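You operate a simulated robot arm through the tools that you are given. There is no shell and no other tool. Be economical: measure what you need, move in short steps, check, and stop when the job is done.

You run a simulated robot arm. Do the job below in one go: nothing can be reset, and whatever is moved stays where it is left.

JOB
Put the cedar block in the purple box, clip its lid on and close up the eaves.
Fine: the block on the nightstand, the store by the mirror; push the tray in with the box on it, shut the door and latch it.

The check looks at the end state, three seconds after you hand in, the way a careful person would. Anything else that was tipped, shoved, dropped, spilled or broken makes it a failure. A push-on lid holds only when it is set on centred and level and pressed home; a screw cap is set on level and turned clockwise until tight.

ROBOT AND FRAMES
A 6-joint arm with a two-finger parallel gripper, fixed in place. Base frame: the origin is at the foot of the arm, x ahead of it, y to its left, z up. Units: mm, rad, N and s.
With the tool pointing down near the work surface it reaches from about 140 to 820 mm from the base axis. Its first joint turns from -2.897 to 2.897 rad. Payload 3.91 kg.
The tool frame sits at the grasp point between the pads (the TCP): z along the fingers, y along the line on which they close. The tips reach 30 mm beyond it. The gripper opens to 110 mm. The fingers are 20 mm wide and 10 mm thick; the gripper's body (48 by 112 mm) begins 55 mm behind the TCP.
Orientation is that of the tool frame in the base frame, as a unit quaternion [x, y, z, w]. With the fingers straight down and closing along the base's y, the tool's x points along the base's -x, its y along +y and its z along -z.

CONTROLS
- The arm moves only by the tool arm_command. Its argument "deltas" is a list of rows, each a list of 7 numbers: the turn, a rotation vector about the base's x, y, z in rad, then the shift along the base's x, y, z in mm, then the closure in counts, from 0 (fully open) to 255 (shut). In form: [[ax, ay, az, x, y, z, hand], ...]. A call has 1 to 10 rows; each row is the pose to reach, as a shift and turn from the pose commanded when the call began. Each row takes 0.2 s and may step no farther than 50 mm and 0.15 rad from the row before; otherwise, or with a gripper value out of range, the whole call is refused. Where a pose cannot be reached the arm comes as near as it can. A force on the tool above 90 N (or 10 N above the force at the start of the call, whichever is more), or a blocked arm, ends the call early, and 0.2 s more pass. The fingers move at their own pace (about 108 mm/s each) and stop on an object; they squeeze with about 40 N. The grip force told is the motor's: it shows also when the fingers shut on nothing. Time passes only in rows, and 0.2 s behind the last, so rows that repeat a pose let the fingers close. It gives the time, the measured TCP pose, the force on the tool (base axes), the opening and the grip force at its end, in the units of the frame above (readings bear some noise), with the torque about the TCP (base axes, N m) and any sound that the robot's microphone picked up.
- Cameras (640 x 400 px; columns grow to the right, rows downward): "scene" is fixed at [222.8, 504.3, 1471.3]; the picture's right is [-0.98, -0.18, 0.00], its down [-0.07, 0.38, -0.92] and it looks along [0.16, -0.91, -0.39] (base axes); focal length 262 px, centre (320, 200). "wrist" rides on the gripper at [77, 7, -114] in the tool frame; the picture's right is [-0.09, 1.00, 0.00], its down [-0.80, -0.07, -0.59] and it looks along [-0.59, -0.05, 0.80] (tool axes); focal length 270 px, centre (320, 200).
- snapshot(camera): a new picture of that camera. No time passes.
- move_column(by): slides the trunk up (or, below 0, down) by that many mm; the arm rides with it, the base frame stays. It gives what a move gives, with no picture.
- measure_at(camera, pixels): for up to 12 pixels [column, row] of the newest picture of that camera ("zoom" is the newest enlarged one), the place [x, y, z] in the base frame of the surface seen there, good to about 2 mm, but the place of the scene camera against the robot may be out by one fixed shift of up to 12 mm in any direction. No time passes.
- enlarge(camera, box): a new picture of the part [left, top, right, bottom] of that camera's present view, enlarged. No time passes.
- sign_off(): hands the job in; it is judged then, once.

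Go step by step. Measure first, check grasps and placings, and put right what went wrong. The budget is 80 turns and 54 pictures, counting those below and the enlarged ones. Unless the task says otherwise, let go and move clear before handing in, and close with one line.

The tools are called after ">>>" by a JSON object that holds its "name" and its "arguments". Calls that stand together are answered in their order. arm_command: Moves the arm, as the interface text tells. Its arguments: {"type":"object","properties":{"deltas":{"type":"array"}},"required":["deltas"]} The other tools are called the same way: move_column (by) slides the trunk up or down; snapshot (camera) takes a picture; measure_at (camera, pixels) gives the place of the surface under pixels of a picture; enlarge (camera, box) takes an enlarged picture of a part of a camera's view; sign_off () hands the job in.

At the start:

```text
t: 0.0
tool_pos: [287.0, -295.6, 1252.9]
ee_rot: [0.001, 1.0, 0.0, 0.0]
force: [0.3, 0.0, -0.1]
wrist_torque: [0.01, -0.01, -0.03]
width: 109.7
grip_force: 0.1
trunk travel left (down, up): [-400.0, 140.0]
```

scene: 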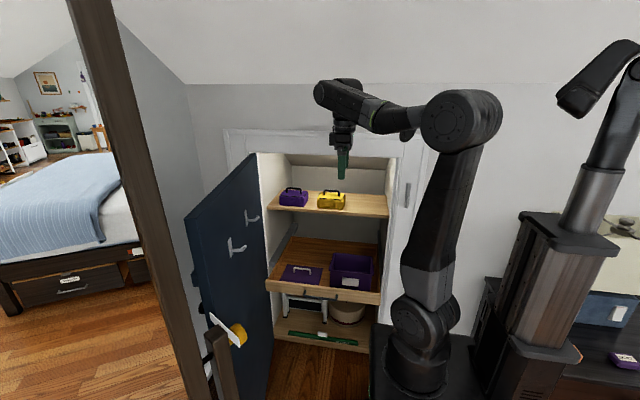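
wrist: 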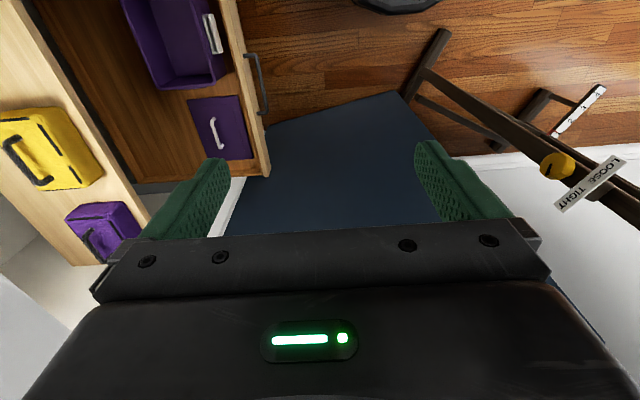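

The scene shows an eaves cupboard with an open door (230,270), a tray with a purple box (352,268) and a lid (300,274), and a small purple block at the far right (625,362). I'll enlarge these areas.

>>> {"name": "enlarge", "arguments": {"camera": "scene", "box": [230, 160, 430, 360]}}

>>> {"name": "enlarge", "arguments": {"camera": "scene", "box": [520, 200, 640, 400]}}

>>> {"name": "enlarge", "arguments": {"camera": "scene", "box": [170, 180, 300, 400]}}

```text
2.00 times, centred on (330, 260) of scene
```

zoom: 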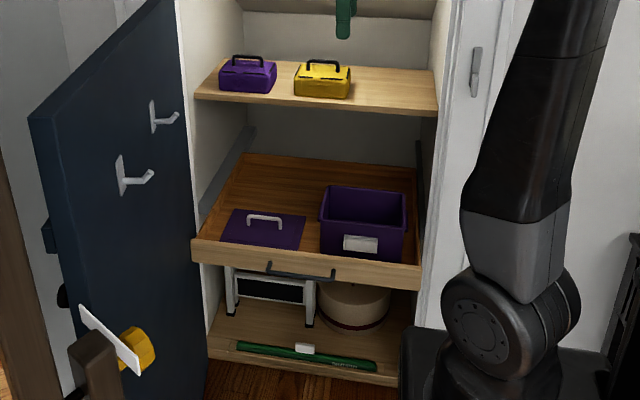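

```text
2.00 times, centred on (580, 300) of scene
```

zoom: 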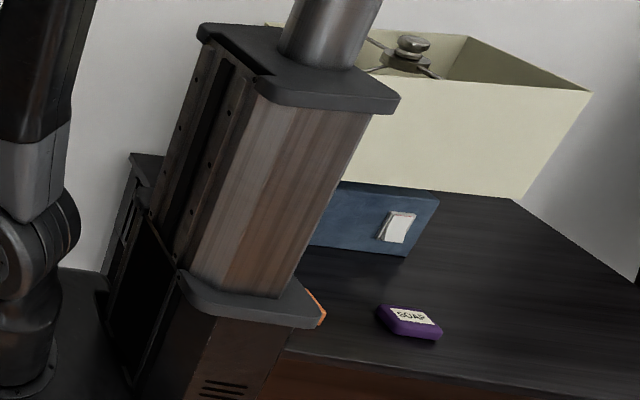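

```text
1.82 times, centred on (235, 290) of scene
```

zoom: 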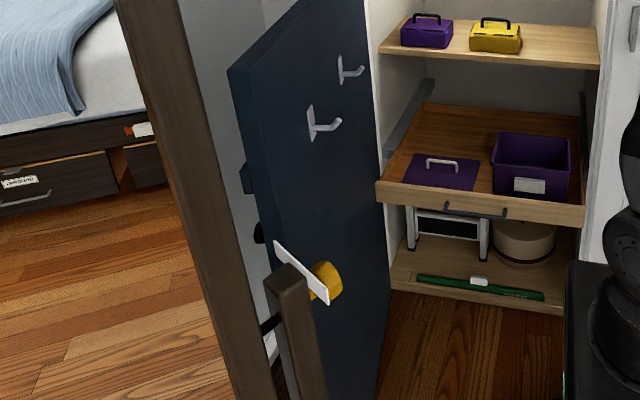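

The purple thing at (625,362) is labelled SOAP, so it is a decoy. The cedar block is probably hidden behind the column (orange edge near 581,355). I'll measure the key points.

>>> {"name": "measure_at", "arguments": {"camera": "scene", "pixels": [[410, 375], [460, 120], [545, 230], [581, 356], [625, 360], [600, 395], [600, 300], [600, 90], [207, 360], [240, 335], [190, 215], [260, 160]]}}

>>> {"name": "measure_at", "arguments": {"camera": "wrist", "pixels": [[130, 5], [210, 85], [170, 88], [213, 130], [253, 85], [198, 100], [240, 97], [255, 160], [400, 95], [555, 165], [440, 40], [590, 180]]}}

>>> {"name": "enlarge", "arguments": {"camera": "wrist", "box": [400, 20, 640, 220]}}

>>> {"name": "enlarge", "arguments": {"camera": "scene", "box": [560, 330, 640, 400]}}

```text
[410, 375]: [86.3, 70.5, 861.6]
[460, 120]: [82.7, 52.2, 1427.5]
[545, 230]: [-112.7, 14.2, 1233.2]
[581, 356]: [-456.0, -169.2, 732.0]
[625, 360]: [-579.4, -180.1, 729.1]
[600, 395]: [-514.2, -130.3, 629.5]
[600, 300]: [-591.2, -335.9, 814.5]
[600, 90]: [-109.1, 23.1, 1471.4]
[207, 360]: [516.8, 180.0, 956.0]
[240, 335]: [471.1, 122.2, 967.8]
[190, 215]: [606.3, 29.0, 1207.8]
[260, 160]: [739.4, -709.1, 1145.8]
```

```text
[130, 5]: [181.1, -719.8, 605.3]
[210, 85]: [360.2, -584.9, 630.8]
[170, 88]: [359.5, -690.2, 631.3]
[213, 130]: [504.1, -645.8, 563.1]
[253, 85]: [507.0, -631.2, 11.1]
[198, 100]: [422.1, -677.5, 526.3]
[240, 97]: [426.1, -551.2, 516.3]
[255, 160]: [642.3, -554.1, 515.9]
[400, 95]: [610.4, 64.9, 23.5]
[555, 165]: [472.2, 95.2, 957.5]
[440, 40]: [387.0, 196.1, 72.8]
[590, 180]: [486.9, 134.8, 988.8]
```

```text
2.00 times, centred on (520, 120) of wrist
```

zoom: 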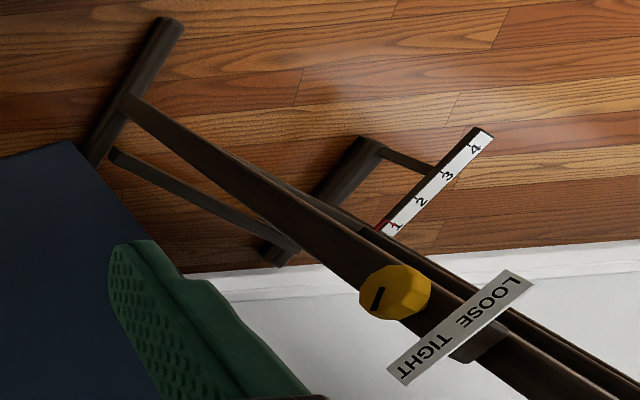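

```text
5.71 times, centred on (600, 365) of scene
```

zoom: 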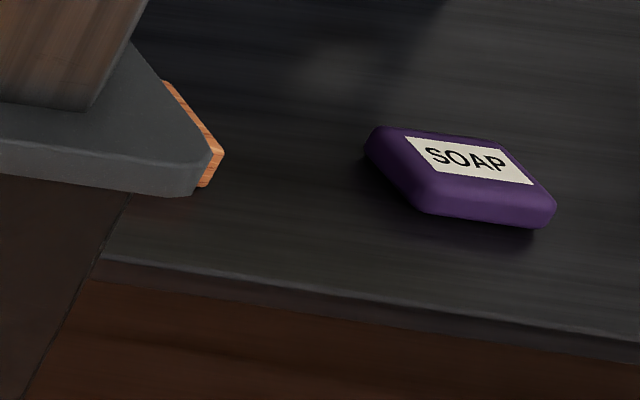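

The cedar block's edge shows at zoom (200,140), behind the column, at about (-456,-169,732). I'll look closer at the column, the latch and the door edge.

>>> {"name": "measure_at", "arguments": {"camera": "scene", "pixels": [[500, 230], [520, 218], [600, 215], [545, 340], [500, 340], [580, 180], [630, 100], [570, 100], [610, 60], [580, 345], [572, 380], [480, 300]]}}

>>> {"name": "enlarge", "arguments": {"camera": "scene", "box": [380, 150, 440, 240]}}

>>> {"name": "enlarge", "arguments": {"camera": "scene", "box": [180, 200, 270, 290]}}

```text
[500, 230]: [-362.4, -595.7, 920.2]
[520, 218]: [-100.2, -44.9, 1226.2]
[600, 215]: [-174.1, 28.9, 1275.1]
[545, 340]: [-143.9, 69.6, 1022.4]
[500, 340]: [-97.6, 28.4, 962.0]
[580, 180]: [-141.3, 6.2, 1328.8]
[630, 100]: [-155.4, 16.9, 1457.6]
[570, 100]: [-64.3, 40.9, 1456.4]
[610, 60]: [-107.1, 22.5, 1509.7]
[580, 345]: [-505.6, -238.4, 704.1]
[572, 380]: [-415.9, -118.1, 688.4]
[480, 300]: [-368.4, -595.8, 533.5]
```

```text
4.44 times, centred on (410, 195) of scene
```

zoom: 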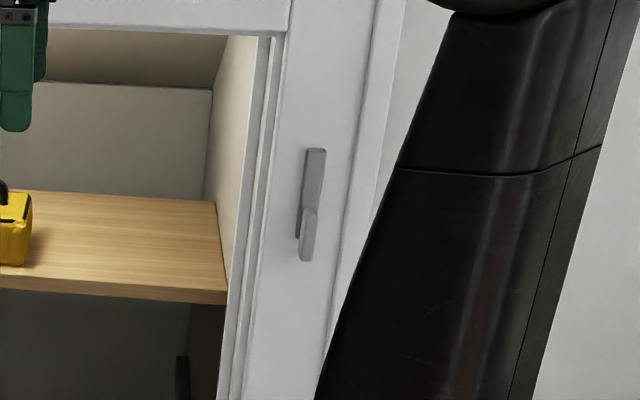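

```text
4.44 times, centred on (225, 245) of scene
```

zoom: 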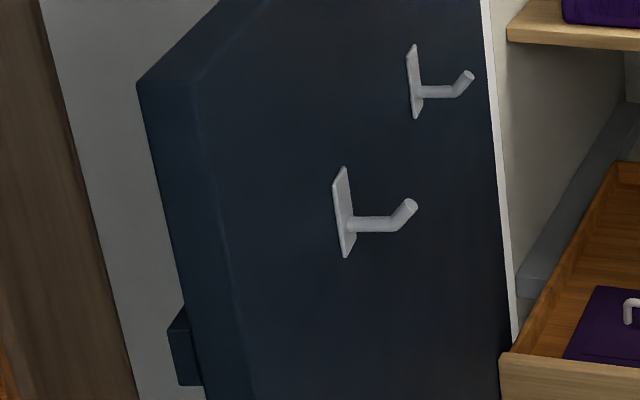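

The latch is the grey bar on the frame at (408,195), and I'll inspect it later. Next I'll measure the lamp and nightstand before swinging towards the block on the wall side.

>>> {"name": "measure_at", "arguments": {"camera": "scene", "pixels": [[617, 222], [625, 220], [634, 222], [636, 250], [610, 250], [590, 305], [619, 305], [635, 385], [590, 340], [595, 376], [632, 330], [615, 350]]}}

>>> {"name": "measure_at", "arguments": {"camera": "scene", "pixels": [[408, 195], [407, 203], [430, 180], [235, 160], [390, 160], [268, 290], [378, 303], [265, 283], [322, 338], [350, 310], [300, 305], [190, 275]]}}

```text
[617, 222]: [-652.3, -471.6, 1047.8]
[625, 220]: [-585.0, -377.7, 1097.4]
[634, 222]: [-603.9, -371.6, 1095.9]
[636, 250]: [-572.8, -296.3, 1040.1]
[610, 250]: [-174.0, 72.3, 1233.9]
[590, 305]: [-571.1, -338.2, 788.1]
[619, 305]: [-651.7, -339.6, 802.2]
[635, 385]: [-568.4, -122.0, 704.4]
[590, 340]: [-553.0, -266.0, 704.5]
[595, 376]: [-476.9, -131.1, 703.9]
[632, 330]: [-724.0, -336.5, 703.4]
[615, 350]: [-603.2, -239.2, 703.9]
```

```text
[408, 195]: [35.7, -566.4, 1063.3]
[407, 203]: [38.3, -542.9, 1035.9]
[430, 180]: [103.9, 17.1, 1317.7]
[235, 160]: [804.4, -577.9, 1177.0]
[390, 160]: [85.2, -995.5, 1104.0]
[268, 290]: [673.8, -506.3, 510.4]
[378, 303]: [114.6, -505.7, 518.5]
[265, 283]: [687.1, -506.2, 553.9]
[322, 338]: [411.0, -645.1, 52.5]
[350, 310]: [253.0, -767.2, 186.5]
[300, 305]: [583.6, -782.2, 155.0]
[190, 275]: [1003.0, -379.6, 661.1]
```

The wall near the arm is at y≈-596 and the lamp shade top is z≈1100, so I stay at z 1253 and radius 412. I'll swing the arm around the -y side of the column.

>>> {"name": "arm_command", "arguments": {"deltas": [[0, 0, -0.12, -37.5, -32.2, 0, 0], [0, 0, -0.24, -78.6, -59.8, 0, 0], [0, 0, -0.36, -122.6, -82.2, 0, 0], [0, 0, -0.48, -168.9, -99.1, 0, 0], [0, 0, -0.6, -217, -110.4, 0, 0], [0, 0, -0.72, -266.2, -115.9, 0, 0], [0, 0, -0.84, -315.6, -115.4, 0, 0], [0, 0, -0.96, -364.6, -109, 0, 0], [0, 0, -1.08, -412.5, -96.8, 0, 0], [0, 0, -1.2, -458.5, -79, 0, 0]]}}

>>> {"name": "snapshot", "arguments": {"camera": "wrist"}}

>>> {"name": "snapshot", "arguments": {"camera": "scene"}}

```text
t: 2.2
tool_pos: [-170.5, -375.5, 1255.1]
ee_rot: [0.565, 0.825, 0.0, -0.001]
force: [0.5, 0.8, -0.2]
wrist_torque: [0.03, 0.0, -0.03]
width: 109.6
grip_force: 0.0
trunk travel left (down, up): [-400.0, 140.0]
```

```text
44 pictures are left
```

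wrist: 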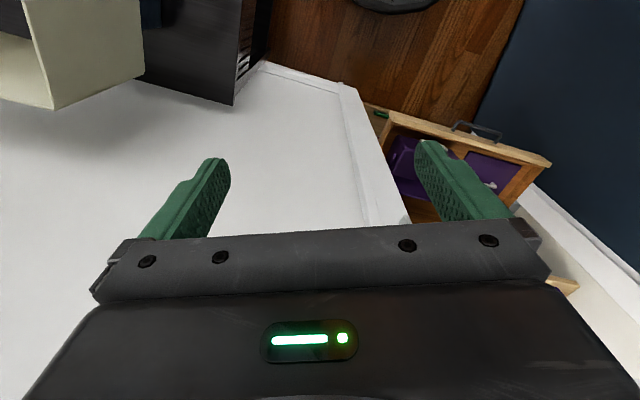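

```text
43 pictures are left
```

scene: 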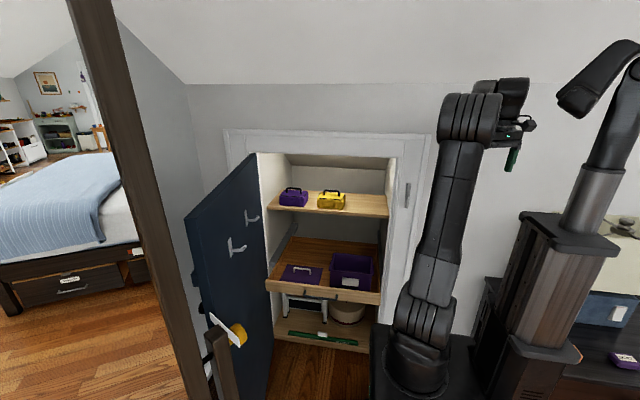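

The arm is clear of the column and the lamp shade shows at left (80,50). I'll continue round towards (-420,-190) to look down on the block.

>>> {"name": "arm_command", "arguments": {"deltas": [[0, 0, -0.05, -40, 12.9, 0, 0], [0, 0, -0.1, -79.2, 30.2, 0, 0], [0, 0, -0.15, -117, 51.7, 0, 0], [0, 0, -0.2, -153, 77.4, 0, 0], [0, 0, -0.25, -186.6, 107.1, 0, 0], [0, 0, -0.3, -217.5, 140.6, 0, 0], [0, 0, -0.34, -233.5, 162.9, 0, 0], [0, 0, -0.37, -248.5, 184.6, 0, 0]]}}

>>> {"name": "snapshot", "arguments": {"camera": "wrist"}}

>>> {"name": "snapshot", "arguments": {"camera": "scene"}}

```text
t: 4.0
tool_pos: [-421.8, -189.0, 1252.3]
ee_rot: [0.707, 0.707, -0.001, 0.0]
force: [-0.2, -0.7, -0.4]
wrist_torque: [-0.02, -0.02, 0.0]
width: 110.1
grip_force: 0.1
trunk travel left (down, up): [-400.0, 140.0]
```

```text
42 pictures are left
```

wrist: 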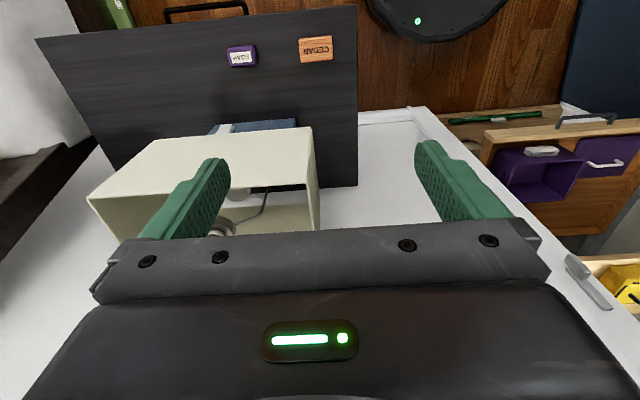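

```text
41 pictures are left
```

scene: 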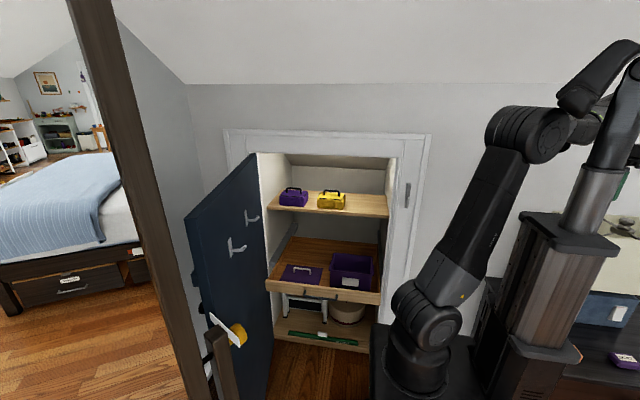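

The CEDAR block is at wrist (316,49) with the soap at (242,56). I'll measure its corners.

>>> {"name": "enlarge", "arguments": {"camera": "wrist", "box": [220, 20, 360, 110]}}

>>> {"name": "measure_at", "arguments": {"camera": "wrist", "pixels": [[301, 41], [330, 38], [303, 60], [330, 57], [316, 49], [316, 75], [350, 30], [245, 52], [350, 180], [312, 128], [300, 125], [88, 198]]}}

```text
4.44 times, centred on (290, 65) of wrist
```

zoom: 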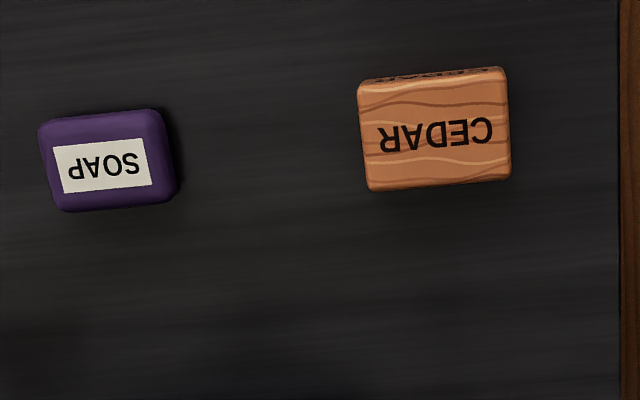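

```text
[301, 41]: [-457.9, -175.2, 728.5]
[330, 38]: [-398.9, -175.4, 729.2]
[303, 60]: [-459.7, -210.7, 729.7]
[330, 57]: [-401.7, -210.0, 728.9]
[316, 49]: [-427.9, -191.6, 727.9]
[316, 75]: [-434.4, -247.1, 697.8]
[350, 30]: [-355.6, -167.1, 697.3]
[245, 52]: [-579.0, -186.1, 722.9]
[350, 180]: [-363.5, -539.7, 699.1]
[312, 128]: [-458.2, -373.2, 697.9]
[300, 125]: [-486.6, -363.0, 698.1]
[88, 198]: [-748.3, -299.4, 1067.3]
```

The block spans x -460..-399 and y -211..-173, with its top at z 729 and bottom at z 698, aligned to the axes. I'll descend above it with the fingers open across x.

>>> {"name": "arm_command", "arguments": {"deltas": [[0, 0, 0, -4, -1, -45, 0], [0, 0, 0, -8, -2, -92, 0], [0, 0, 0, -9, -2, -139, 0], [0, 0, 0, -9, -2, -186, 0], [0, 0, 0, -9, -2, -233, 0], [0, 0, 0, -9, -2, -280, 0], [0, 0, 0, -9, -2, -327, 0], [0, 0, 0, -9, -2, -374, 0], [0, 0, 0, -9, -2, -421, 0], [0, 0, 0, -9, -2, -450, 0]]}}

>>> {"name": "snapshot", "arguments": {"camera": "wrist"}}

```text
t: 5.9
tool_pos: [-438.6, -200.6, 971.9]
ee_rot: [0.702, 0.707, -0.089, -0.026]
force: [0.8, -0.3, 0.3]
wrist_torque: [-0.02, 0.01, -0.03]
width: 109.7
grip_force: 0.1
trunk travel left (down, up): [-400.0, 140.0]
stopped in row 9: the arm was blocked; the commanded pose is now the measured one
```

```text
39 pictures are left
```

wrist: 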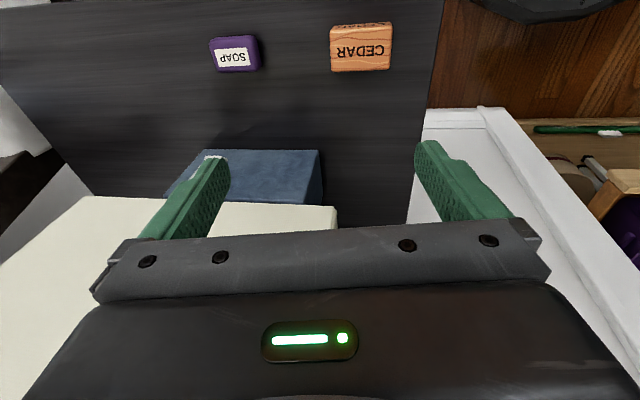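

The arm got blocked at z≈972, tilted, which looks like a folding limit. I'll use the trunk instead, after measuring the lamp shade corner and viewing the arm.

>>> {"name": "measure_at", "arguments": {"camera": "wrist", "pixels": [[333, 209], [330, 220], [300, 205], [85, 198], [20, 240], [230, 203], [318, 155], [321, 190]]}}

>>> {"name": "enlarge", "arguments": {"camera": "scene", "box": [440, 0, 640, 200]}}

```text
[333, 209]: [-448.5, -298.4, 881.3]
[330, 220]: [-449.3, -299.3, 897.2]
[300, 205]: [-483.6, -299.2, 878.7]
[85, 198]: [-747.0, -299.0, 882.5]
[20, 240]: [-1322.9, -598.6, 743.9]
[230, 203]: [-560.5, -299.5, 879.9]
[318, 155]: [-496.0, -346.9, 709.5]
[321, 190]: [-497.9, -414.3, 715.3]
```

```text
2.00 times, centred on (540, 100) of scene
```

zoom: 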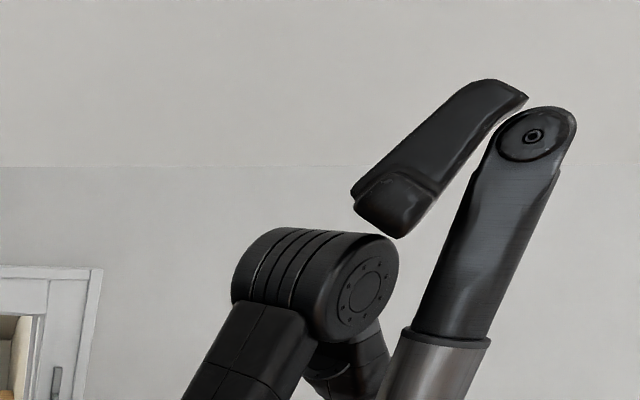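

The shade occupies x -748..-448, y<-299 and z>880, leaving good margin. I'll rise, level the tool again over the block at z 1132, then lower with the trunk.

>>> {"name": "arm_command", "arguments": {"deltas": [[0.01, -0.02, 0, 2, 2, 40, 0], [0.04, -0.08, -0.003, 5, 5, 85, 0], [0.07, -0.13, -0.005, 8, 7, 130, 0], [0.089, -0.163, -0.007, 9, 8.6, 160, 0], [0.089, -0.163, -0.007, 9, 8.6, 160, 0]]}}

```text
t: 7.1
tool_pos: [-430.9, -190.2, 1128.9]
ee_rot: [0.709, 0.705, 0.004, 0.001]
force: [0.7, -0.7, 0.2]
wrist_torque: [0.0, -0.02, -0.02]
width: 110.1
grip_force: 0.0
trunk travel left (down, up): [-400.0, 140.0]
```

The tool is level again at (-431,-190,1129). I'll lower the trunk 300 mm and look.

>>> {"name": "move_column", "arguments": {"by": -300}}

>>> {"name": "snapshot", "arguments": {"camera": "wrist"}}

>>> {"name": "snapshot", "arguments": {"camera": "scene"}}

```text
t: 10.3
tool_pos: [-431.0, -199.8, 940.2]
ee_rot: [0.702, 0.711, -0.044, -0.014]
force: [0.1, 0.2, 0.5]
wrist_torque: [0.04, 0.0, 0.05]
width: 110.2
grip_force: 0.0
trunk travel left (down, up): [-160.0, 380.0]
stopped: the arm was blocked; the commanded pose is now the measured one
```

```text
37 pictures are left
```

wrist: 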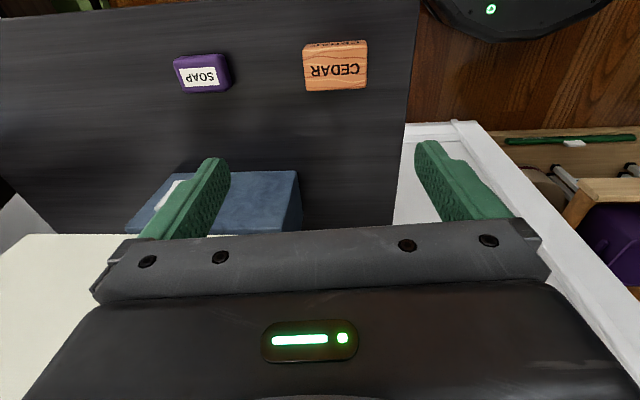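

```text
36 pictures are left
```

scene: 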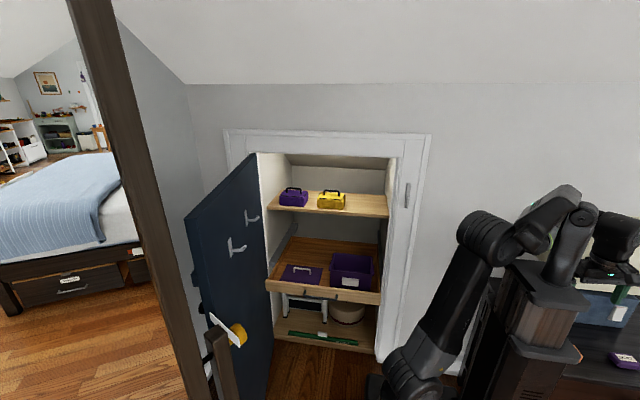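

The trunk stopped after 240 mm because something on the arm was blocked, probably the forearm against the mast near (560,215). I'll look closely there.

>>> {"name": "enlarge", "arguments": {"camera": "scene", "box": [440, 160, 640, 320]}}

>>> {"name": "measure_at", "arguments": {"camera": "scene", "pixels": [[480, 235], [520, 225], [550, 208], [575, 195], [583, 212], [565, 250], [610, 240], [610, 270], [540, 270], [555, 300], [510, 265], [600, 205]]}}

```text
2.50 times, centred on (540, 240) of scene
```

zoom: 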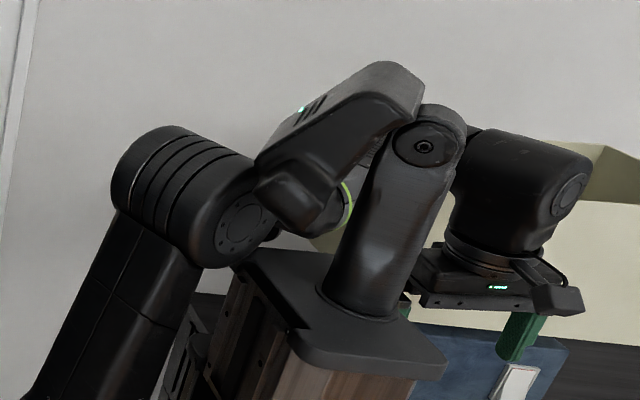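

```text
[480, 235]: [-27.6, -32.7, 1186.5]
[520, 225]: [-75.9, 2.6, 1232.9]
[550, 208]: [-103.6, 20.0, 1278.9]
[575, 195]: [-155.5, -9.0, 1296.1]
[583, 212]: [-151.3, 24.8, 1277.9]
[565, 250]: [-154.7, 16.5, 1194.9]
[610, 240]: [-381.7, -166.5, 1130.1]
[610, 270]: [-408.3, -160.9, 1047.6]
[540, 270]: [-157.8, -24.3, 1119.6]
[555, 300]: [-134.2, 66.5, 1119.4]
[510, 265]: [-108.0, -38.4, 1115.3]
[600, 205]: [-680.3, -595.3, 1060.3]
```

The arm's forearm appears to be resting on the column's top plate (z≈1119) behind the mast. I'll measure the forearm's lateral position to plan clearance.

>>> {"name": "measure_at", "arguments": {"camera": "zoom", "pixels": [[318, 222], [330, 212], [347, 195], [465, 140], [242, 225], [205, 170], [150, 150], [120, 190], [180, 250], [240, 262], [405, 305], [440, 370]]}}

>>> {"name": "measure_at", "arguments": {"camera": "zoom", "pixels": [[500, 140], [570, 195], [500, 240], [585, 150], [260, 250], [300, 245], [325, 240], [340, 180], [570, 290], [455, 160]]}}

```text
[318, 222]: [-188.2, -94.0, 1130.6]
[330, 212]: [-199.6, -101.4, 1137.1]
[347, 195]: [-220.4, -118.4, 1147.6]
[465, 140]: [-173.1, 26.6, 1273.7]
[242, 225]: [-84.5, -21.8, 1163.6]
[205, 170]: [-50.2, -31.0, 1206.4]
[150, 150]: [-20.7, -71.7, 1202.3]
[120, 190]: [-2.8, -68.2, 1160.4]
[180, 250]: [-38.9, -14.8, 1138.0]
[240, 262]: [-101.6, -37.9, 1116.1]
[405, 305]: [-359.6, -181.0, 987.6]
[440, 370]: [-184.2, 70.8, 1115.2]
```

```text
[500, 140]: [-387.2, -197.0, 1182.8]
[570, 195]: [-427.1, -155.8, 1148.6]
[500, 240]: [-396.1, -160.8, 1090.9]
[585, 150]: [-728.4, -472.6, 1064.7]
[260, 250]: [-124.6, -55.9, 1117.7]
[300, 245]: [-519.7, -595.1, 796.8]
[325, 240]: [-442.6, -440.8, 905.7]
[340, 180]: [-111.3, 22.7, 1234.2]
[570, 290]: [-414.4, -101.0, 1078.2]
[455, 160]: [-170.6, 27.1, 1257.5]
```

The elbow and forearm brush the column and mast by only a couple of cm. I'll raise the trunk, descend with the arm swung further towards -y so the elbow passes the mast, then slide across to the block low down.

>>> {"name": "move_column", "arguments": {"by": 300}}

```text
t: 13.3
tool_pos: [-429.3, -196.0, 1226.9]
ee_rot: [0.705, 0.708, -0.038, -0.01]
force: [0.6, -0.2, 0.1]
wrist_torque: [-0.02, 0.02, 0.0]
width: 110.2
grip_force: 0.1
trunk travel left (down, up): [-460.0, 80.0]
```

The trunk is up and I'm at (-429,-196,1227). I'll level the tool, swing to about (-345,-310), then begin descending.

>>> {"name": "arm_command", "arguments": {"deltas": [[0.01, -0.02, -0.003, 15, -20, 0, 0], [0.02, -0.04, -0.006, 36, -47, 0, 0], [0.03, -0.06, -0.01, 61, -79, 0, 0], [0.042, -0.082, -0.013, 86, -110, 0, 0], [0.042, -0.082, -0.013, 86, -110, -40, 0], [0.042, -0.082, -0.013, 86, -110, -85, 0], [0.042, -0.082, -0.013, 86, -110, -130, 0], [0.042, -0.082, -0.013, 86, -110, -175, 0], [0.042, -0.082, -0.013, 86, -110, -220, 0], [0.042, -0.082, -0.013, 86, -110, -260, 0]]}}

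>>> {"name": "snapshot", "arguments": {"camera": "scene"}}

```text
t: 15.5
tool_pos: [-343.8, -305.4, 967.4]
ee_rot: [0.71, 0.705, 0.006, 0.002]
force: [-0.1, -0.1, 0.8]
wrist_torque: [0.0, -0.01, -0.01]
width: 110.0
grip_force: 0.1
trunk travel left (down, up): [-460.0, 80.0]
```

```text
34 pictures are left
```

scene: 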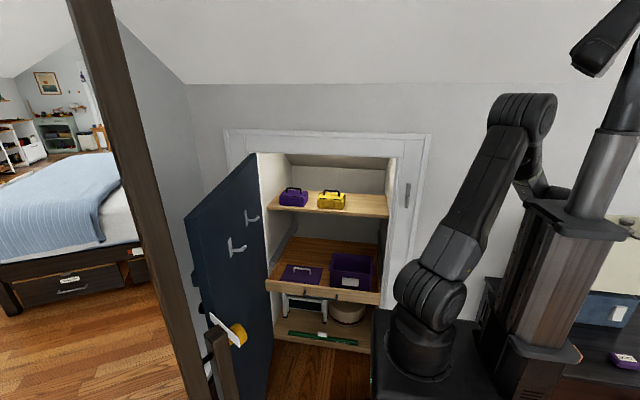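

The descent is clear so far. I'll continue to about z 795.

>>> {"name": "arm_command", "arguments": {"deltas": [[0, 0, 0, 0, 0, -40, 0], [0, 0, 0, 0, 0, -80, 0], [0, 0, 0, 0, 0, -120, 0], [0, 0, 0, 0, 0, -150, 0], [0, 0, 0, 0, 0, -172, 0]]}}

>>> {"name": "snapshot", "arguments": {"camera": "wrist"}}

>>> {"name": "snapshot", "arguments": {"camera": "scene"}}

```text
t: 16.7
tool_pos: [-341.7, -305.2, 794.0]
ee_rot: [0.71, 0.704, 0.005, 0.002]
force: [0.4, 0.8, -0.2]
wrist_torque: [0.0, -0.06, 0.0]
width: 109.9
grip_force: 0.0
trunk travel left (down, up): [-460.0, 80.0]
```

```text
33 pictures are left
```

wrist: 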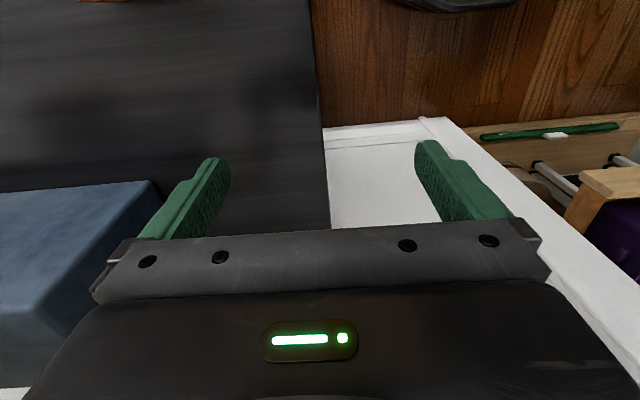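

```text
32 pictures are left
```

scene: 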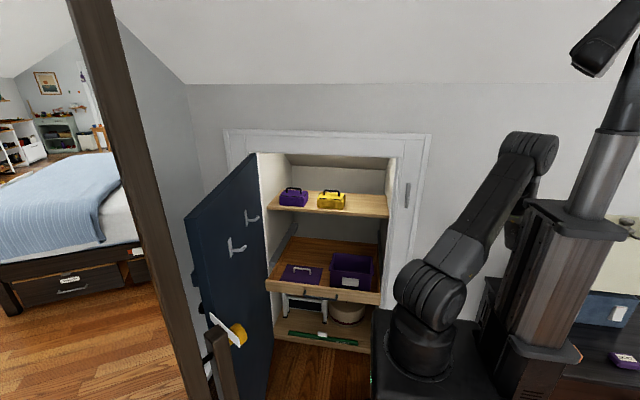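

All clear. I'll slide to above the block, moving +y first to stay away from the lampshade.

>>> {"name": "arm_command", "arguments": {"deltas": [[0, 0, 0, 0, 45, 0, 0], [0, 0, 0, -12, 85, 0, 0], [0, 0, 0, -45, 108, 0, 0], [0, 0, 0, -75, 113, 0, 0], [0, 0, 0, -88, 113, 0, 0]]}}

>>> {"name": "snapshot", "arguments": {"camera": "wrist"}}

```text
t: 17.9
tool_pos: [-401.5, -266.7, 808.4]
ee_rot: [0.655, 0.755, -0.009, -0.001]
force: [0.3, -0.2, 0.3]
wrist_torque: [-0.03, -0.04, 0.01]
width: 110.1
grip_force: 0.1
trunk travel left (down, up): [-460.0, 80.0]
stopped in row 5: the arm was blocked; the commanded pose is now the measured one
```

```text
31 pictures are left
```

wrist: 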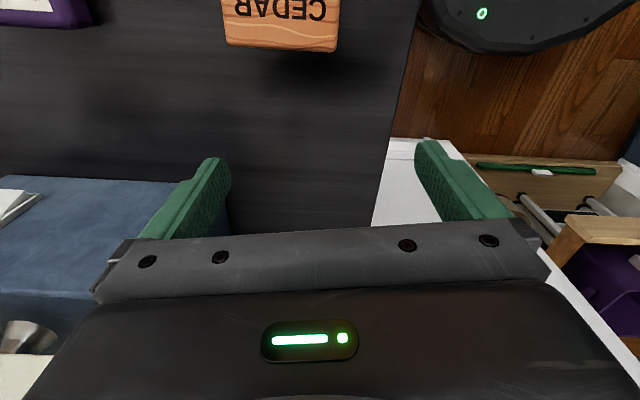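

I'm blocked again at (-401,-267,808) with the yaw pushed off, so the arm is touching the column sideways. I'll look to see where.

>>> {"name": "enlarge", "arguments": {"camera": "scene", "box": [380, 100, 640, 400]}}

>>> {"name": "measure_at", "arguments": {"camera": "scene", "pixels": [[540, 155], [500, 210], [525, 200], [514, 230], [530, 205], [460, 255], [430, 290], [530, 290], [510, 280], [555, 150], [480, 240], [420, 340]]}}

```text
1.33 times, centred on (510, 250) of scene
```

zoom: 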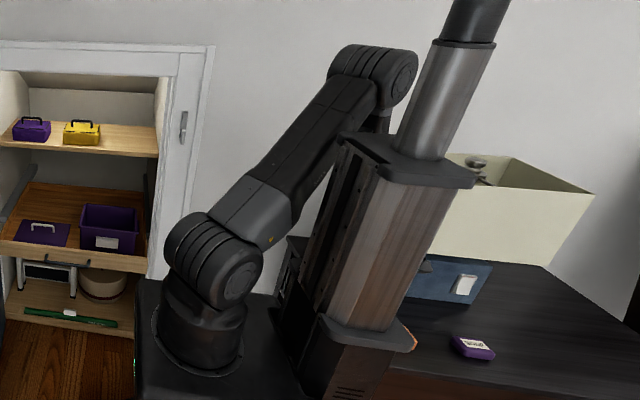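

```text
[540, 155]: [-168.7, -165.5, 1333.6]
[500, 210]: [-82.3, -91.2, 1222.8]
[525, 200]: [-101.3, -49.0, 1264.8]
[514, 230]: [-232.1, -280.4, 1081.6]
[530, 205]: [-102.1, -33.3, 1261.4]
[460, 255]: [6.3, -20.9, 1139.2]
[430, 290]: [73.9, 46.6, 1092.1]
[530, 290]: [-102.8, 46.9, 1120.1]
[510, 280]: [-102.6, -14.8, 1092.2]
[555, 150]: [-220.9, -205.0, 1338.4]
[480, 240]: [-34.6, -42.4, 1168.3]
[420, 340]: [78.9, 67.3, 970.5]
```

The upper arm rubs the column plate beyond this bearing, so an upright reach falls about 70 mm short. Instead I'll close the fingers along y with the tool tilted, wrist towards +x, so the far finger can reach round the block and draw it in. First I back off and turn the tool.

>>> {"name": "arm_command", "arguments": {"deltas": [[0, 0, 0.143, 28, -7, 8, 0], [0, 0, 0.286, 56, -13, 16, 0], [0, 0, 0.429, 60, -13, 20, 0], [0, 0, 0.572, 60, -13, 20, 0], [0, 0, 0.715, 60, -13, 20, 0], [0, 0, 0.857, 60, -13, 20, 0], [0, 0, 1.0, 60, -13, 20, 0], [0, 0, 1.143, 60, -13, 20, 0], [0, 0, 1.286, 60, -13, 20, 0], [0, 0, 1.428, 60, -13, 20, 0]]}}

```text
t: 20.1
tool_pos: [-343.2, -275.3, 826.9]
ee_rot: [0.005, 1.0, -0.004, 0.003]
force: [0.3, -0.2, -1.0]
wrist_torque: [0.02, -0.02, 0.0]
width: 109.9
grip_force: 0.1
trunk travel left (down, up): [-460.0, 80.0]
```

The tool is canonical at (-343,-275,827). Next I tilt it 25° with the tips towards -x and move to above the block's side at (-410,-226).

>>> {"name": "arm_command", "arguments": {"deltas": [[0, 0.145, 0, -22, 0, -3, 0], [0, 0.29, 0, -44, 0, -6, 0], [0, 0.436, 0, -67, 0, -10, 0], [0, 0.436, 0, -67, 25, -20, 0], [0, 0.436, 0, -67, 49, -30, 0], [0, 0.436, 0, -67, 49, -30, 0]]}}

>>> {"name": "snapshot", "arguments": {"camera": "wrist"}}

```text
t: 21.4
tool_pos: [-365.3, -311.3, 809.7]
ee_rot: [-0.081, 0.972, -0.03, -0.22]
force: [0.0, -0.6, 0.1]
wrist_torque: [0.0, 0.0, -0.02]
width: 110.0
grip_force: 0.1
trunk travel left (down, up): [-460.0, 80.0]
stopped in row 6: the arm was blocked; the commanded pose is now the measured one
```

```text
29 pictures are left
```

wrist: 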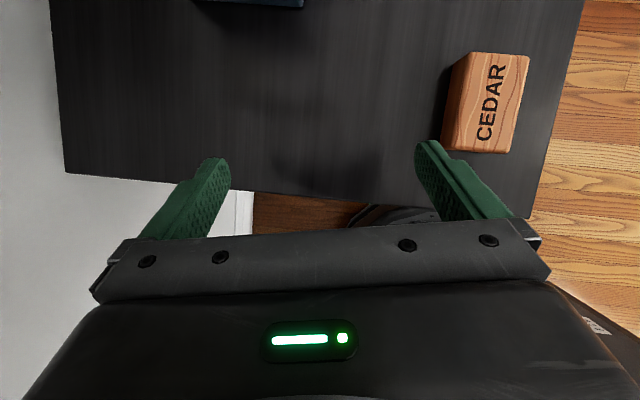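

Blocked again with y pushed 85 mm back. I'll look at which link touches.

>>> {"name": "enlarge", "arguments": {"camera": "scene", "box": [430, 90, 640, 300]}}

>>> {"name": "measure_at", "arguments": {"camera": "wrist", "pixels": [[468, 53], [529, 57], [514, 152], [440, 148], [490, 100], [60, 170], [535, 215], [580, 10]]}}

```text
1.90 times, centred on (535, 195) of scene
```

zoom: 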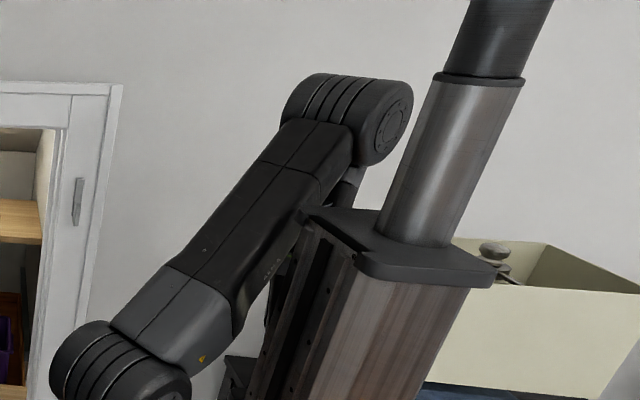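

```text
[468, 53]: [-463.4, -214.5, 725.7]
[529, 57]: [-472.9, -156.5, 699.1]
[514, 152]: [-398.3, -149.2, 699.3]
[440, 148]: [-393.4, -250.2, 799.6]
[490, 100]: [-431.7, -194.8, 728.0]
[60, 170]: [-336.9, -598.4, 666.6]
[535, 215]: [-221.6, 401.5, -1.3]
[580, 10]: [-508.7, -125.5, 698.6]
```

I need to know which part touches the column. I'll measure the forearm strip at zoom (350,185) and the plate edges.

>>> {"name": "measure_at", "arguments": {"camera": "zoom", "pixels": [[350, 180], [356, 172], [340, 200], [305, 209], [340, 208], [376, 212], [391, 128], [300, 180], [270, 250], [240, 320], [320, 165], [490, 275]]}}

>>> {"name": "measure_at", "arguments": {"camera": "zoom", "pixels": [[310, 250], [280, 300], [268, 290], [300, 240], [265, 320], [235, 375], [290, 350], [170, 385], [345, 260], [330, 300], [300, 330], [350, 100]]}}

```text
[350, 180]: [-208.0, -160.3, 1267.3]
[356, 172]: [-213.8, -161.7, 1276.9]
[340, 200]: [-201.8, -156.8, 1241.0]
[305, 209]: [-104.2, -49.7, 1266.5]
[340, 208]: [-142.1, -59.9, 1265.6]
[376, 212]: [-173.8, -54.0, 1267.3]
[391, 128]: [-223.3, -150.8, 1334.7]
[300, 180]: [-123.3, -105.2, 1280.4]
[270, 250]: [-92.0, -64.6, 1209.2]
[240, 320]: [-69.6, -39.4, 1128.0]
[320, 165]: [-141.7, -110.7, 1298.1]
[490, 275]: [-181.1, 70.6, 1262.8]
```

```text
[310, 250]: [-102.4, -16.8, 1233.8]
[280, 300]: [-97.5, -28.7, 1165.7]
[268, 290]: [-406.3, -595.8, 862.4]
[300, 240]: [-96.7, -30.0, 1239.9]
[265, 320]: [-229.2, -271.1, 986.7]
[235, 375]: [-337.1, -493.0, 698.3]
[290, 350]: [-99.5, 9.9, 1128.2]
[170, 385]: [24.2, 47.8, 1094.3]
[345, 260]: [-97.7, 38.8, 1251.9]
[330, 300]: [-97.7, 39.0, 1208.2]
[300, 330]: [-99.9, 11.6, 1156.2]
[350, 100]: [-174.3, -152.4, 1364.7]
```

The upper arm is limited by the column corner to a wrist bearing of about -145°. New plan: trunk to the top, fingers closing along x, and the tool tilted about 30° so the tips reach towards +y while the wrist stays at y≈-305. Trunk first.

>>> {"name": "move_column", "arguments": {"by": 78}}

>>> {"name": "arm_command", "arguments": {"deltas": [[-0.0037, 0.0121, -0.142, 6, 5, 0, 0], [-0.0073, 0.0243, -0.285, 14, 11, 0, 0], [-0.011, 0.0364, -0.427, 22, 18, 0, 0], [-0.0147, 0.0485, -0.57, 30, 27, -5, 0], [-0.0183, 0.0607, -0.712, 37, 37, -10, 0], [-0.022, 0.0728, -0.855, 43, 49, -15, 0], [-0.0257, 0.0849, -0.997, 48, 62, -20, 0], [-0.0293, 0.0971, -1.139, 52, 75, -25, 0], [-0.033, 0.1092, -1.282, 55, 88, -30, 0], [-0.0367, 0.1213, -1.424, 56, 100, -35, 0]]}}

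```text
t: 22.6
tool_pos: [-366.8, -309.1, 885.3]
ee_rot: [-0.081, 0.972, -0.028, -0.217]
force: [0.7, -0.3, 0.4]
wrist_torque: [0.01, -0.01, 0.0]
width: 109.8
grip_force: 0.1
trunk travel left (down, up): [-538.0, 2.0]
```

```text
t: 24.8
tool_pos: [-313.5, -205.7, 847.7]
ee_rot: [0.58, 0.771, 0.109, -0.239]
force: [-0.2, 0.6, 1.0]
wrist_torque: [0.02, 0.0, -0.02]
width: 109.6
grip_force: 0.0
trunk travel left (down, up): [-538.0, 2.0]
```

The rotation is done without blocking. I'll finish the last bit of turn and move over the block at z≈788.

>>> {"name": "arm_command", "arguments": {"deltas": [[-0.0037, 0.0124, -0.1455, 0, 0, -15, 0], [-0.0075, 0.0248, -0.291, -5, 0, -30, 0], [-0.0075, 0.0248, -0.291, -45, 0, -45, 0], [-0.0075, 0.0248, -0.291, -85, 2, -60, 0], [-0.0075, 0.0248, -0.291, -99, 4, -65, 0], [-0.0075, 0.0248, -0.291, -99, 4, -65, 0]]}}

>>> {"name": "snapshot", "arguments": {"camera": "wrist"}}

>>> {"name": "enlarge", "arguments": {"camera": "scene", "box": [430, 60, 640, 360]}}

```text
t: 26.2
tool_pos: [-413.4, -199.7, 784.0]
ee_rot: [0.688, 0.676, 0.133, -0.227]
force: [-0.2, -0.2, 0.1]
wrist_torque: [-0.02, 0.02, 0.0]
width: 110.3
grip_force: 0.1
trunk travel left (down, up): [-538.0, 2.0]
```

```text
27 pictures are left
```

wrist: 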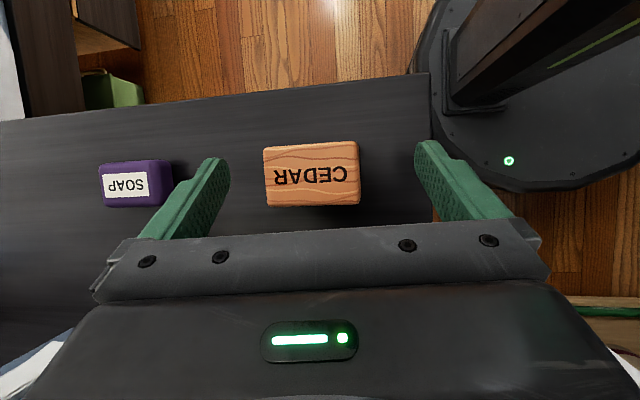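

```text
1.33 times, centred on (535, 210) of scene
```

zoom: 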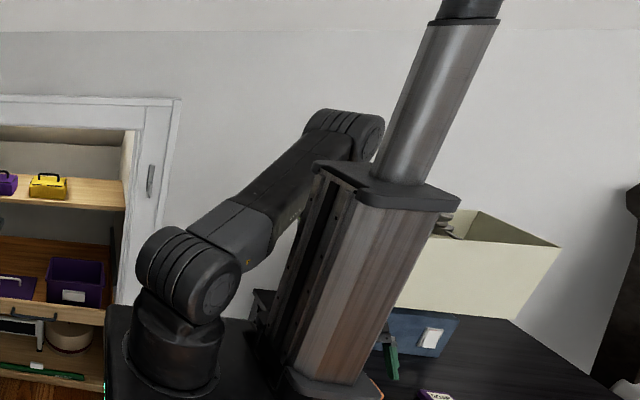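

The fingers straddle the cedar block at (312,173). I'll reduce the side tilt a little and descend to z≈738 with force monitoring.

>>> {"name": "arm_command", "arguments": {"deltas": [[0, -0.03, 0, 0, 0, -15, 0], [0, -0.06, 0, 0, 0, -30, 0], [0, -0.06, 0, 0, 0, -40, 0], [0, -0.06, 0, 0, 0, -45, 0]]}}

>>> {"name": "enlarge", "arguments": {"camera": "wrist", "box": [80, 80, 560, 300]}}

```text
t: 27.2
tool_pos: [-412.9, -201.7, 739.3]
ee_rot: [0.684, 0.683, 0.153, -0.207]
force: [-0.5, 0.2, 0.1]
wrist_torque: [0.0, 0.0, 0.02]
width: 109.9
grip_force: 0.1
trunk travel left (down, up): [-538.0, 2.0]
```

```text
1.33 times, centred on (320, 190) of wrist
```

zoom: 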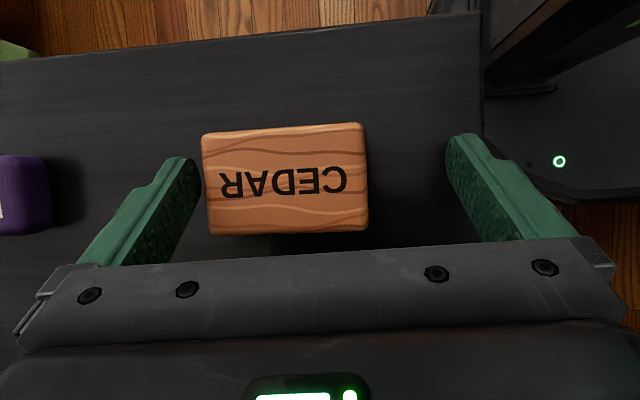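

The block sits between the fingers with a few mm clear at left, so I'll close.

>>> {"name": "arm_command", "arguments": {"deltas": [[0, 0, 0, 0, 0, 0, 60], [0, 0, 0, 0, 0, 0, 110], [0, 0, 0, 0, 0, 0, 255], [0, 0, 0, 0, 0, 0, 255], [0, 0, 0, 0, 0, 0, 255]]}}

>>> {"name": "enlarge", "arguments": {"camera": "wrist", "box": [80, 80, 560, 300]}}

```text
t: 28.4
tool_pos: [-413.2, -200.9, 740.0]
ee_rot: [0.683, 0.683, 0.154, -0.207]
force: [0.1, -0.2, -0.2]
wrist_torque: [0.01, 0.02, 0.02]
width: 69.8
grip_force: 39.7
trunk travel left (down, up): [-538.0, 2.0]
```

```text
1.33 times, centred on (320, 190) of wrist
```

zoom: 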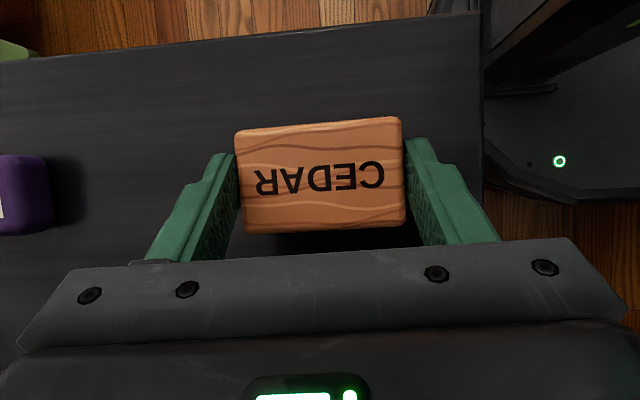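

I've gripped it with width 69.8 and force 40 N. I'll lift, retreat towards -y/+x, then level the tool.

>>> {"name": "arm_command", "arguments": {"deltas": [[0, 0, 0, 0, 0, 30, 255], [0, 0, 0, 0, 0, 70, 255], [0, 0, 0, 30, -25, 95, 255], [0, 0, 0, 60, -60, 105, 255], [0, 0, 0, 70, -95, 110, 255], [-0.129, -0.019, 0, 70, -100, 115, 255], [-0.258, -0.0375, 0, 70, -100, 120, 255], [-0.387, -0.056, 0, 70, -100, 125, 255], [-0.516, -0.075, 0, 70, -100, 130, 255]]}}

>>> {"name": "snapshot", "arguments": {"camera": "wrist"}}

```text
t: 30.4
tool_pos: [-344.0, -301.7, 870.2]
ee_rot: [0.708, 0.707, -0.001, 0.0]
force: [-0.2, 1.0, -0.1]
wrist_torque: [-0.01, 0.02, 0.01]
width: 69.4
grip_force: 40.6
trunk travel left (down, up): [-538.0, 2.0]
```

```text
23 pictures are left
```

wrist: 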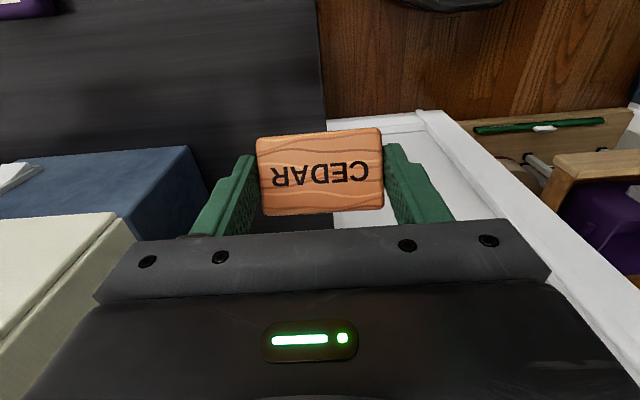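

The block is held firmly and the tool is level at (-344,-302,870). I'll sweep round to the front of the cupboard.

>>> {"name": "arm_command", "arguments": {"deltas": [[0, 0, 0, 36.6, -31.3, 3, 255], [0, 0, 0, 75.5, -58.4, 6, 255], [0, 0, 0, 116.1, -81.8, 9, 255], [0, 0, 0, 157.4, -103.5, 12, 255], [0, 0, 0, 200.8, -120.7, 15, 255], [0, 0, 0, 245.8, -133.3, 18, 255], [0, 0, 0, 291.9, -141.1, 21, 255], [0, 0, 0, 338.5, -144, 24, 255], [0, 0, 0, 385.1, -142, 27, 255], [0, 0, 0, 431.3, -135.1, 30, 255]]}}

>>> {"name": "arm_command", "arguments": {"deltas": [[0, 0, 0, 45, 0, 0, 255], [0, 0, 0, 90, 0, 0, 255], [0, 0, 0, 135, 0, 0, 255], [0, 0, 0, 175, 0, 0, 255], [0, 0, 0, 190, 0, 0, 255]]}}

>>> {"name": "snapshot", "arguments": {"camera": "wrist"}}

```text
t: 32.6
tool_pos: [91.8, -436.0, 899.5]
ee_rot: [0.707, 0.707, -0.002, 0.0]
force: [-1.0, -0.9, -1.2]
wrist_torque: [0.02, -0.02, 0.01]
width: 69.2
grip_force: 40.1
trunk travel left (down, up): [-538.0, 2.0]
```

```text
t: 33.8
tool_pos: [279.1, -436.2, 900.4]
ee_rot: [0.708, 0.706, 0.0, -0.001]
force: [0.3, -0.1, -0.6]
wrist_torque: [0.01, 0.0, 0.03]
width: 69.1
grip_force: 39.9
trunk travel left (down, up): [-538.0, 2.0]
```

```text
22 pictures are left
```

wrist: 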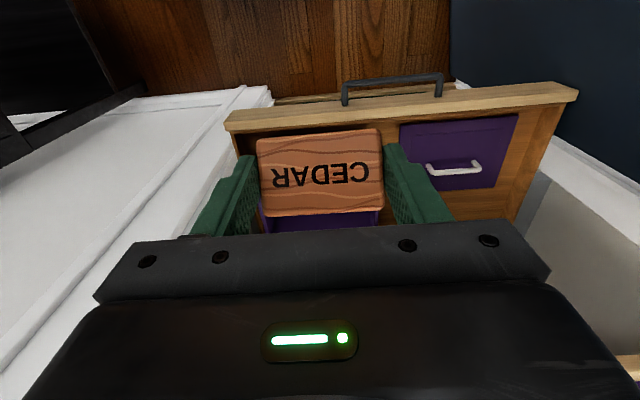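

Now I need the tray layout. I'll take an enlarged scene view of the tray.

>>> {"name": "enlarge", "arguments": {"camera": "scene", "box": [255, 220, 395, 310]}}

>>> {"name": "measure_at", "arguments": {"camera": "wrist", "pixels": [[400, 125], [517, 115], [505, 186], [408, 190], [480, 165], [430, 172], [345, 90], [441, 77], [395, 160], [510, 210], [578, 90], [232, 120]]}}

```text
4.44 times, centred on (325, 265) of scene
```

zoom: 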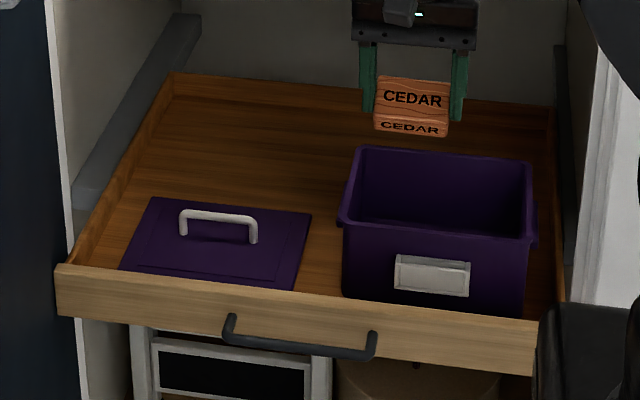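

```text
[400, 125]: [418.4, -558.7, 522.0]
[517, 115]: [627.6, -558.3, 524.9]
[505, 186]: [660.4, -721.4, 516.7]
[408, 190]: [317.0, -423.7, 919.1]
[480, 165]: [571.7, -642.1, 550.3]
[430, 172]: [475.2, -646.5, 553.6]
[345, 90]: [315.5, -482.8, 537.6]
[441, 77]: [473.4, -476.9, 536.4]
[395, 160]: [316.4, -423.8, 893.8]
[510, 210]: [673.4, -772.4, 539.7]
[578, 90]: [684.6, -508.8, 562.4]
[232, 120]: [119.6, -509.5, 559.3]
```

I'll measure the box rim and lid in the zoom. The lid and tray points also calibrate the scene camera offset.

>>> {"name": "measure_at", "arguments": {"camera": "zoom", "pixels": [[361, 147], [530, 161], [343, 222], [533, 238], [440, 230], [440, 155], [440, 200], [187, 213], [254, 226], [153, 200], [297, 288], [58, 267]]}}

>>> {"name": "measure_at", "arguments": {"camera": "zoom", "pixels": [[308, 215], [125, 266], [538, 325], [230, 318], [375, 335], [350, 190], [533, 200], [430, 275], [345, 290], [170, 75], [552, 107], [219, 216]]}}

```text
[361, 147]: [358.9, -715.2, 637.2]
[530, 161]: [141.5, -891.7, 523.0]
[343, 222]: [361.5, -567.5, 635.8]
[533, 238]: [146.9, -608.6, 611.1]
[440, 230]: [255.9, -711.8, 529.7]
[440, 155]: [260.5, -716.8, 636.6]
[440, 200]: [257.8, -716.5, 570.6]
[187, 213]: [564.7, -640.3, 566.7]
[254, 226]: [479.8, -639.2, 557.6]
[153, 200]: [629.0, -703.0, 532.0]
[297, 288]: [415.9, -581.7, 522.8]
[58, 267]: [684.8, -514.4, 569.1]
```

```text
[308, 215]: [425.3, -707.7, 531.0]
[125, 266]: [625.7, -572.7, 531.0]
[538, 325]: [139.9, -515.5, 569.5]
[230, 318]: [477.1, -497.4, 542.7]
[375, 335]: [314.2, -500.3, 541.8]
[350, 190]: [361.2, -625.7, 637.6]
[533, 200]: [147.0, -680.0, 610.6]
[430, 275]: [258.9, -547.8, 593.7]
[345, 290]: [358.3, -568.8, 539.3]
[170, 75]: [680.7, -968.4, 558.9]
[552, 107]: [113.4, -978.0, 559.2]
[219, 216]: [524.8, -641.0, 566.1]
```

The box rim spans x 150..361 and y -711..-562 at z≈630, with its floor at z≈523. The lid is centred near (523,-631). I'll raise the arm, lower the trunk, and check the shelf edge.

>>> {"name": "measure_at", "arguments": {"camera": "scene", "pixels": [[320, 213], [290, 209], [340, 213], [290, 198], [330, 200], [310, 153], [245, 250], [230, 240], [252, 215], [268, 285]]}}

>>> {"name": "arm_command", "arguments": {"deltas": [[0, 0, 0, 0, 0, 45, 255], [0, 0, 0, 0, 0, 90, 255], [0, 0, 0, 0, 0, 135, 255], [0, 0, 0, 0, 0, 180, 255], [0, 0, 0, 0, 0, 200, 255]]}}

>>> {"name": "move_column", "arguments": {"by": -380}}

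```text
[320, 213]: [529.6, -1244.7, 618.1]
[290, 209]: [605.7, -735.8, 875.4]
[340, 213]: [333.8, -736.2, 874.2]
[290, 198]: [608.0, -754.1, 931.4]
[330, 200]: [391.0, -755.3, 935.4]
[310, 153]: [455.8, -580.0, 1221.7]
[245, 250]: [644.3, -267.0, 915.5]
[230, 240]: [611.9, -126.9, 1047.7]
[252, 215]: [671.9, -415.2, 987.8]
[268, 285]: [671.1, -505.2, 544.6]
```

```text
t: 35.0
tool_pos: [279.0, -437.4, 1098.0]
ee_rot: [0.707, 0.707, 0.0, -0.001]
force: [0.1, 0.3, 0.1]
wrist_torque: [0.03, 0.0, 0.01]
width: 68.9
grip_force: 39.9
trunk travel left (down, up): [-538.0, 2.0]
```

```text
t: 38.6
tool_pos: [276.6, -437.5, 717.6]
ee_rot: [0.708, 0.706, -0.001, -0.001]
force: [0.3, 0.6, 0.6]
wrist_torque: [0.0, 0.04, 0.02]
width: 68.7
grip_force: 40.2
trunk travel left (down, up): [-158.0, 382.0]
```

The shelf front is at y≈-731, z≈870, so upright work at y≈-637 clears it. I'll move over the box.

>>> {"name": "arm_command", "arguments": {"deltas": [[0, 0, 0, -5, -45, 0, 255], [0, 0, 0, -10, -90, 0, 255], [0, 0, 0, -15, -135, 0, 255], [0, 0, 0, -21, -175, 0, 255], [0, 0, 0, -21, -197, 0, 255]]}}

>>> {"name": "snapshot", "arguments": {"camera": "wrist"}}

```text
t: 39.8
tool_pos: [255.6, -635.3, 716.0]
ee_rot: [0.707, 0.707, 0.0, -0.001]
force: [0.8, 1.2, 0.2]
wrist_torque: [0.0, 0.0, -0.02]
width: 68.9
grip_force: 40.4
trunk travel left (down, up): [-158.0, 382.0]
```

```text
20 pictures are left
```

wrist: 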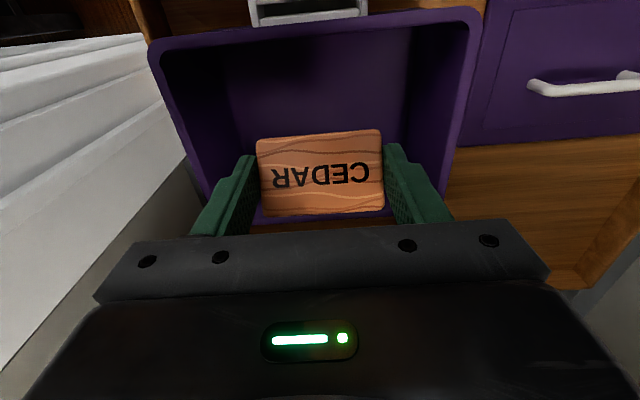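

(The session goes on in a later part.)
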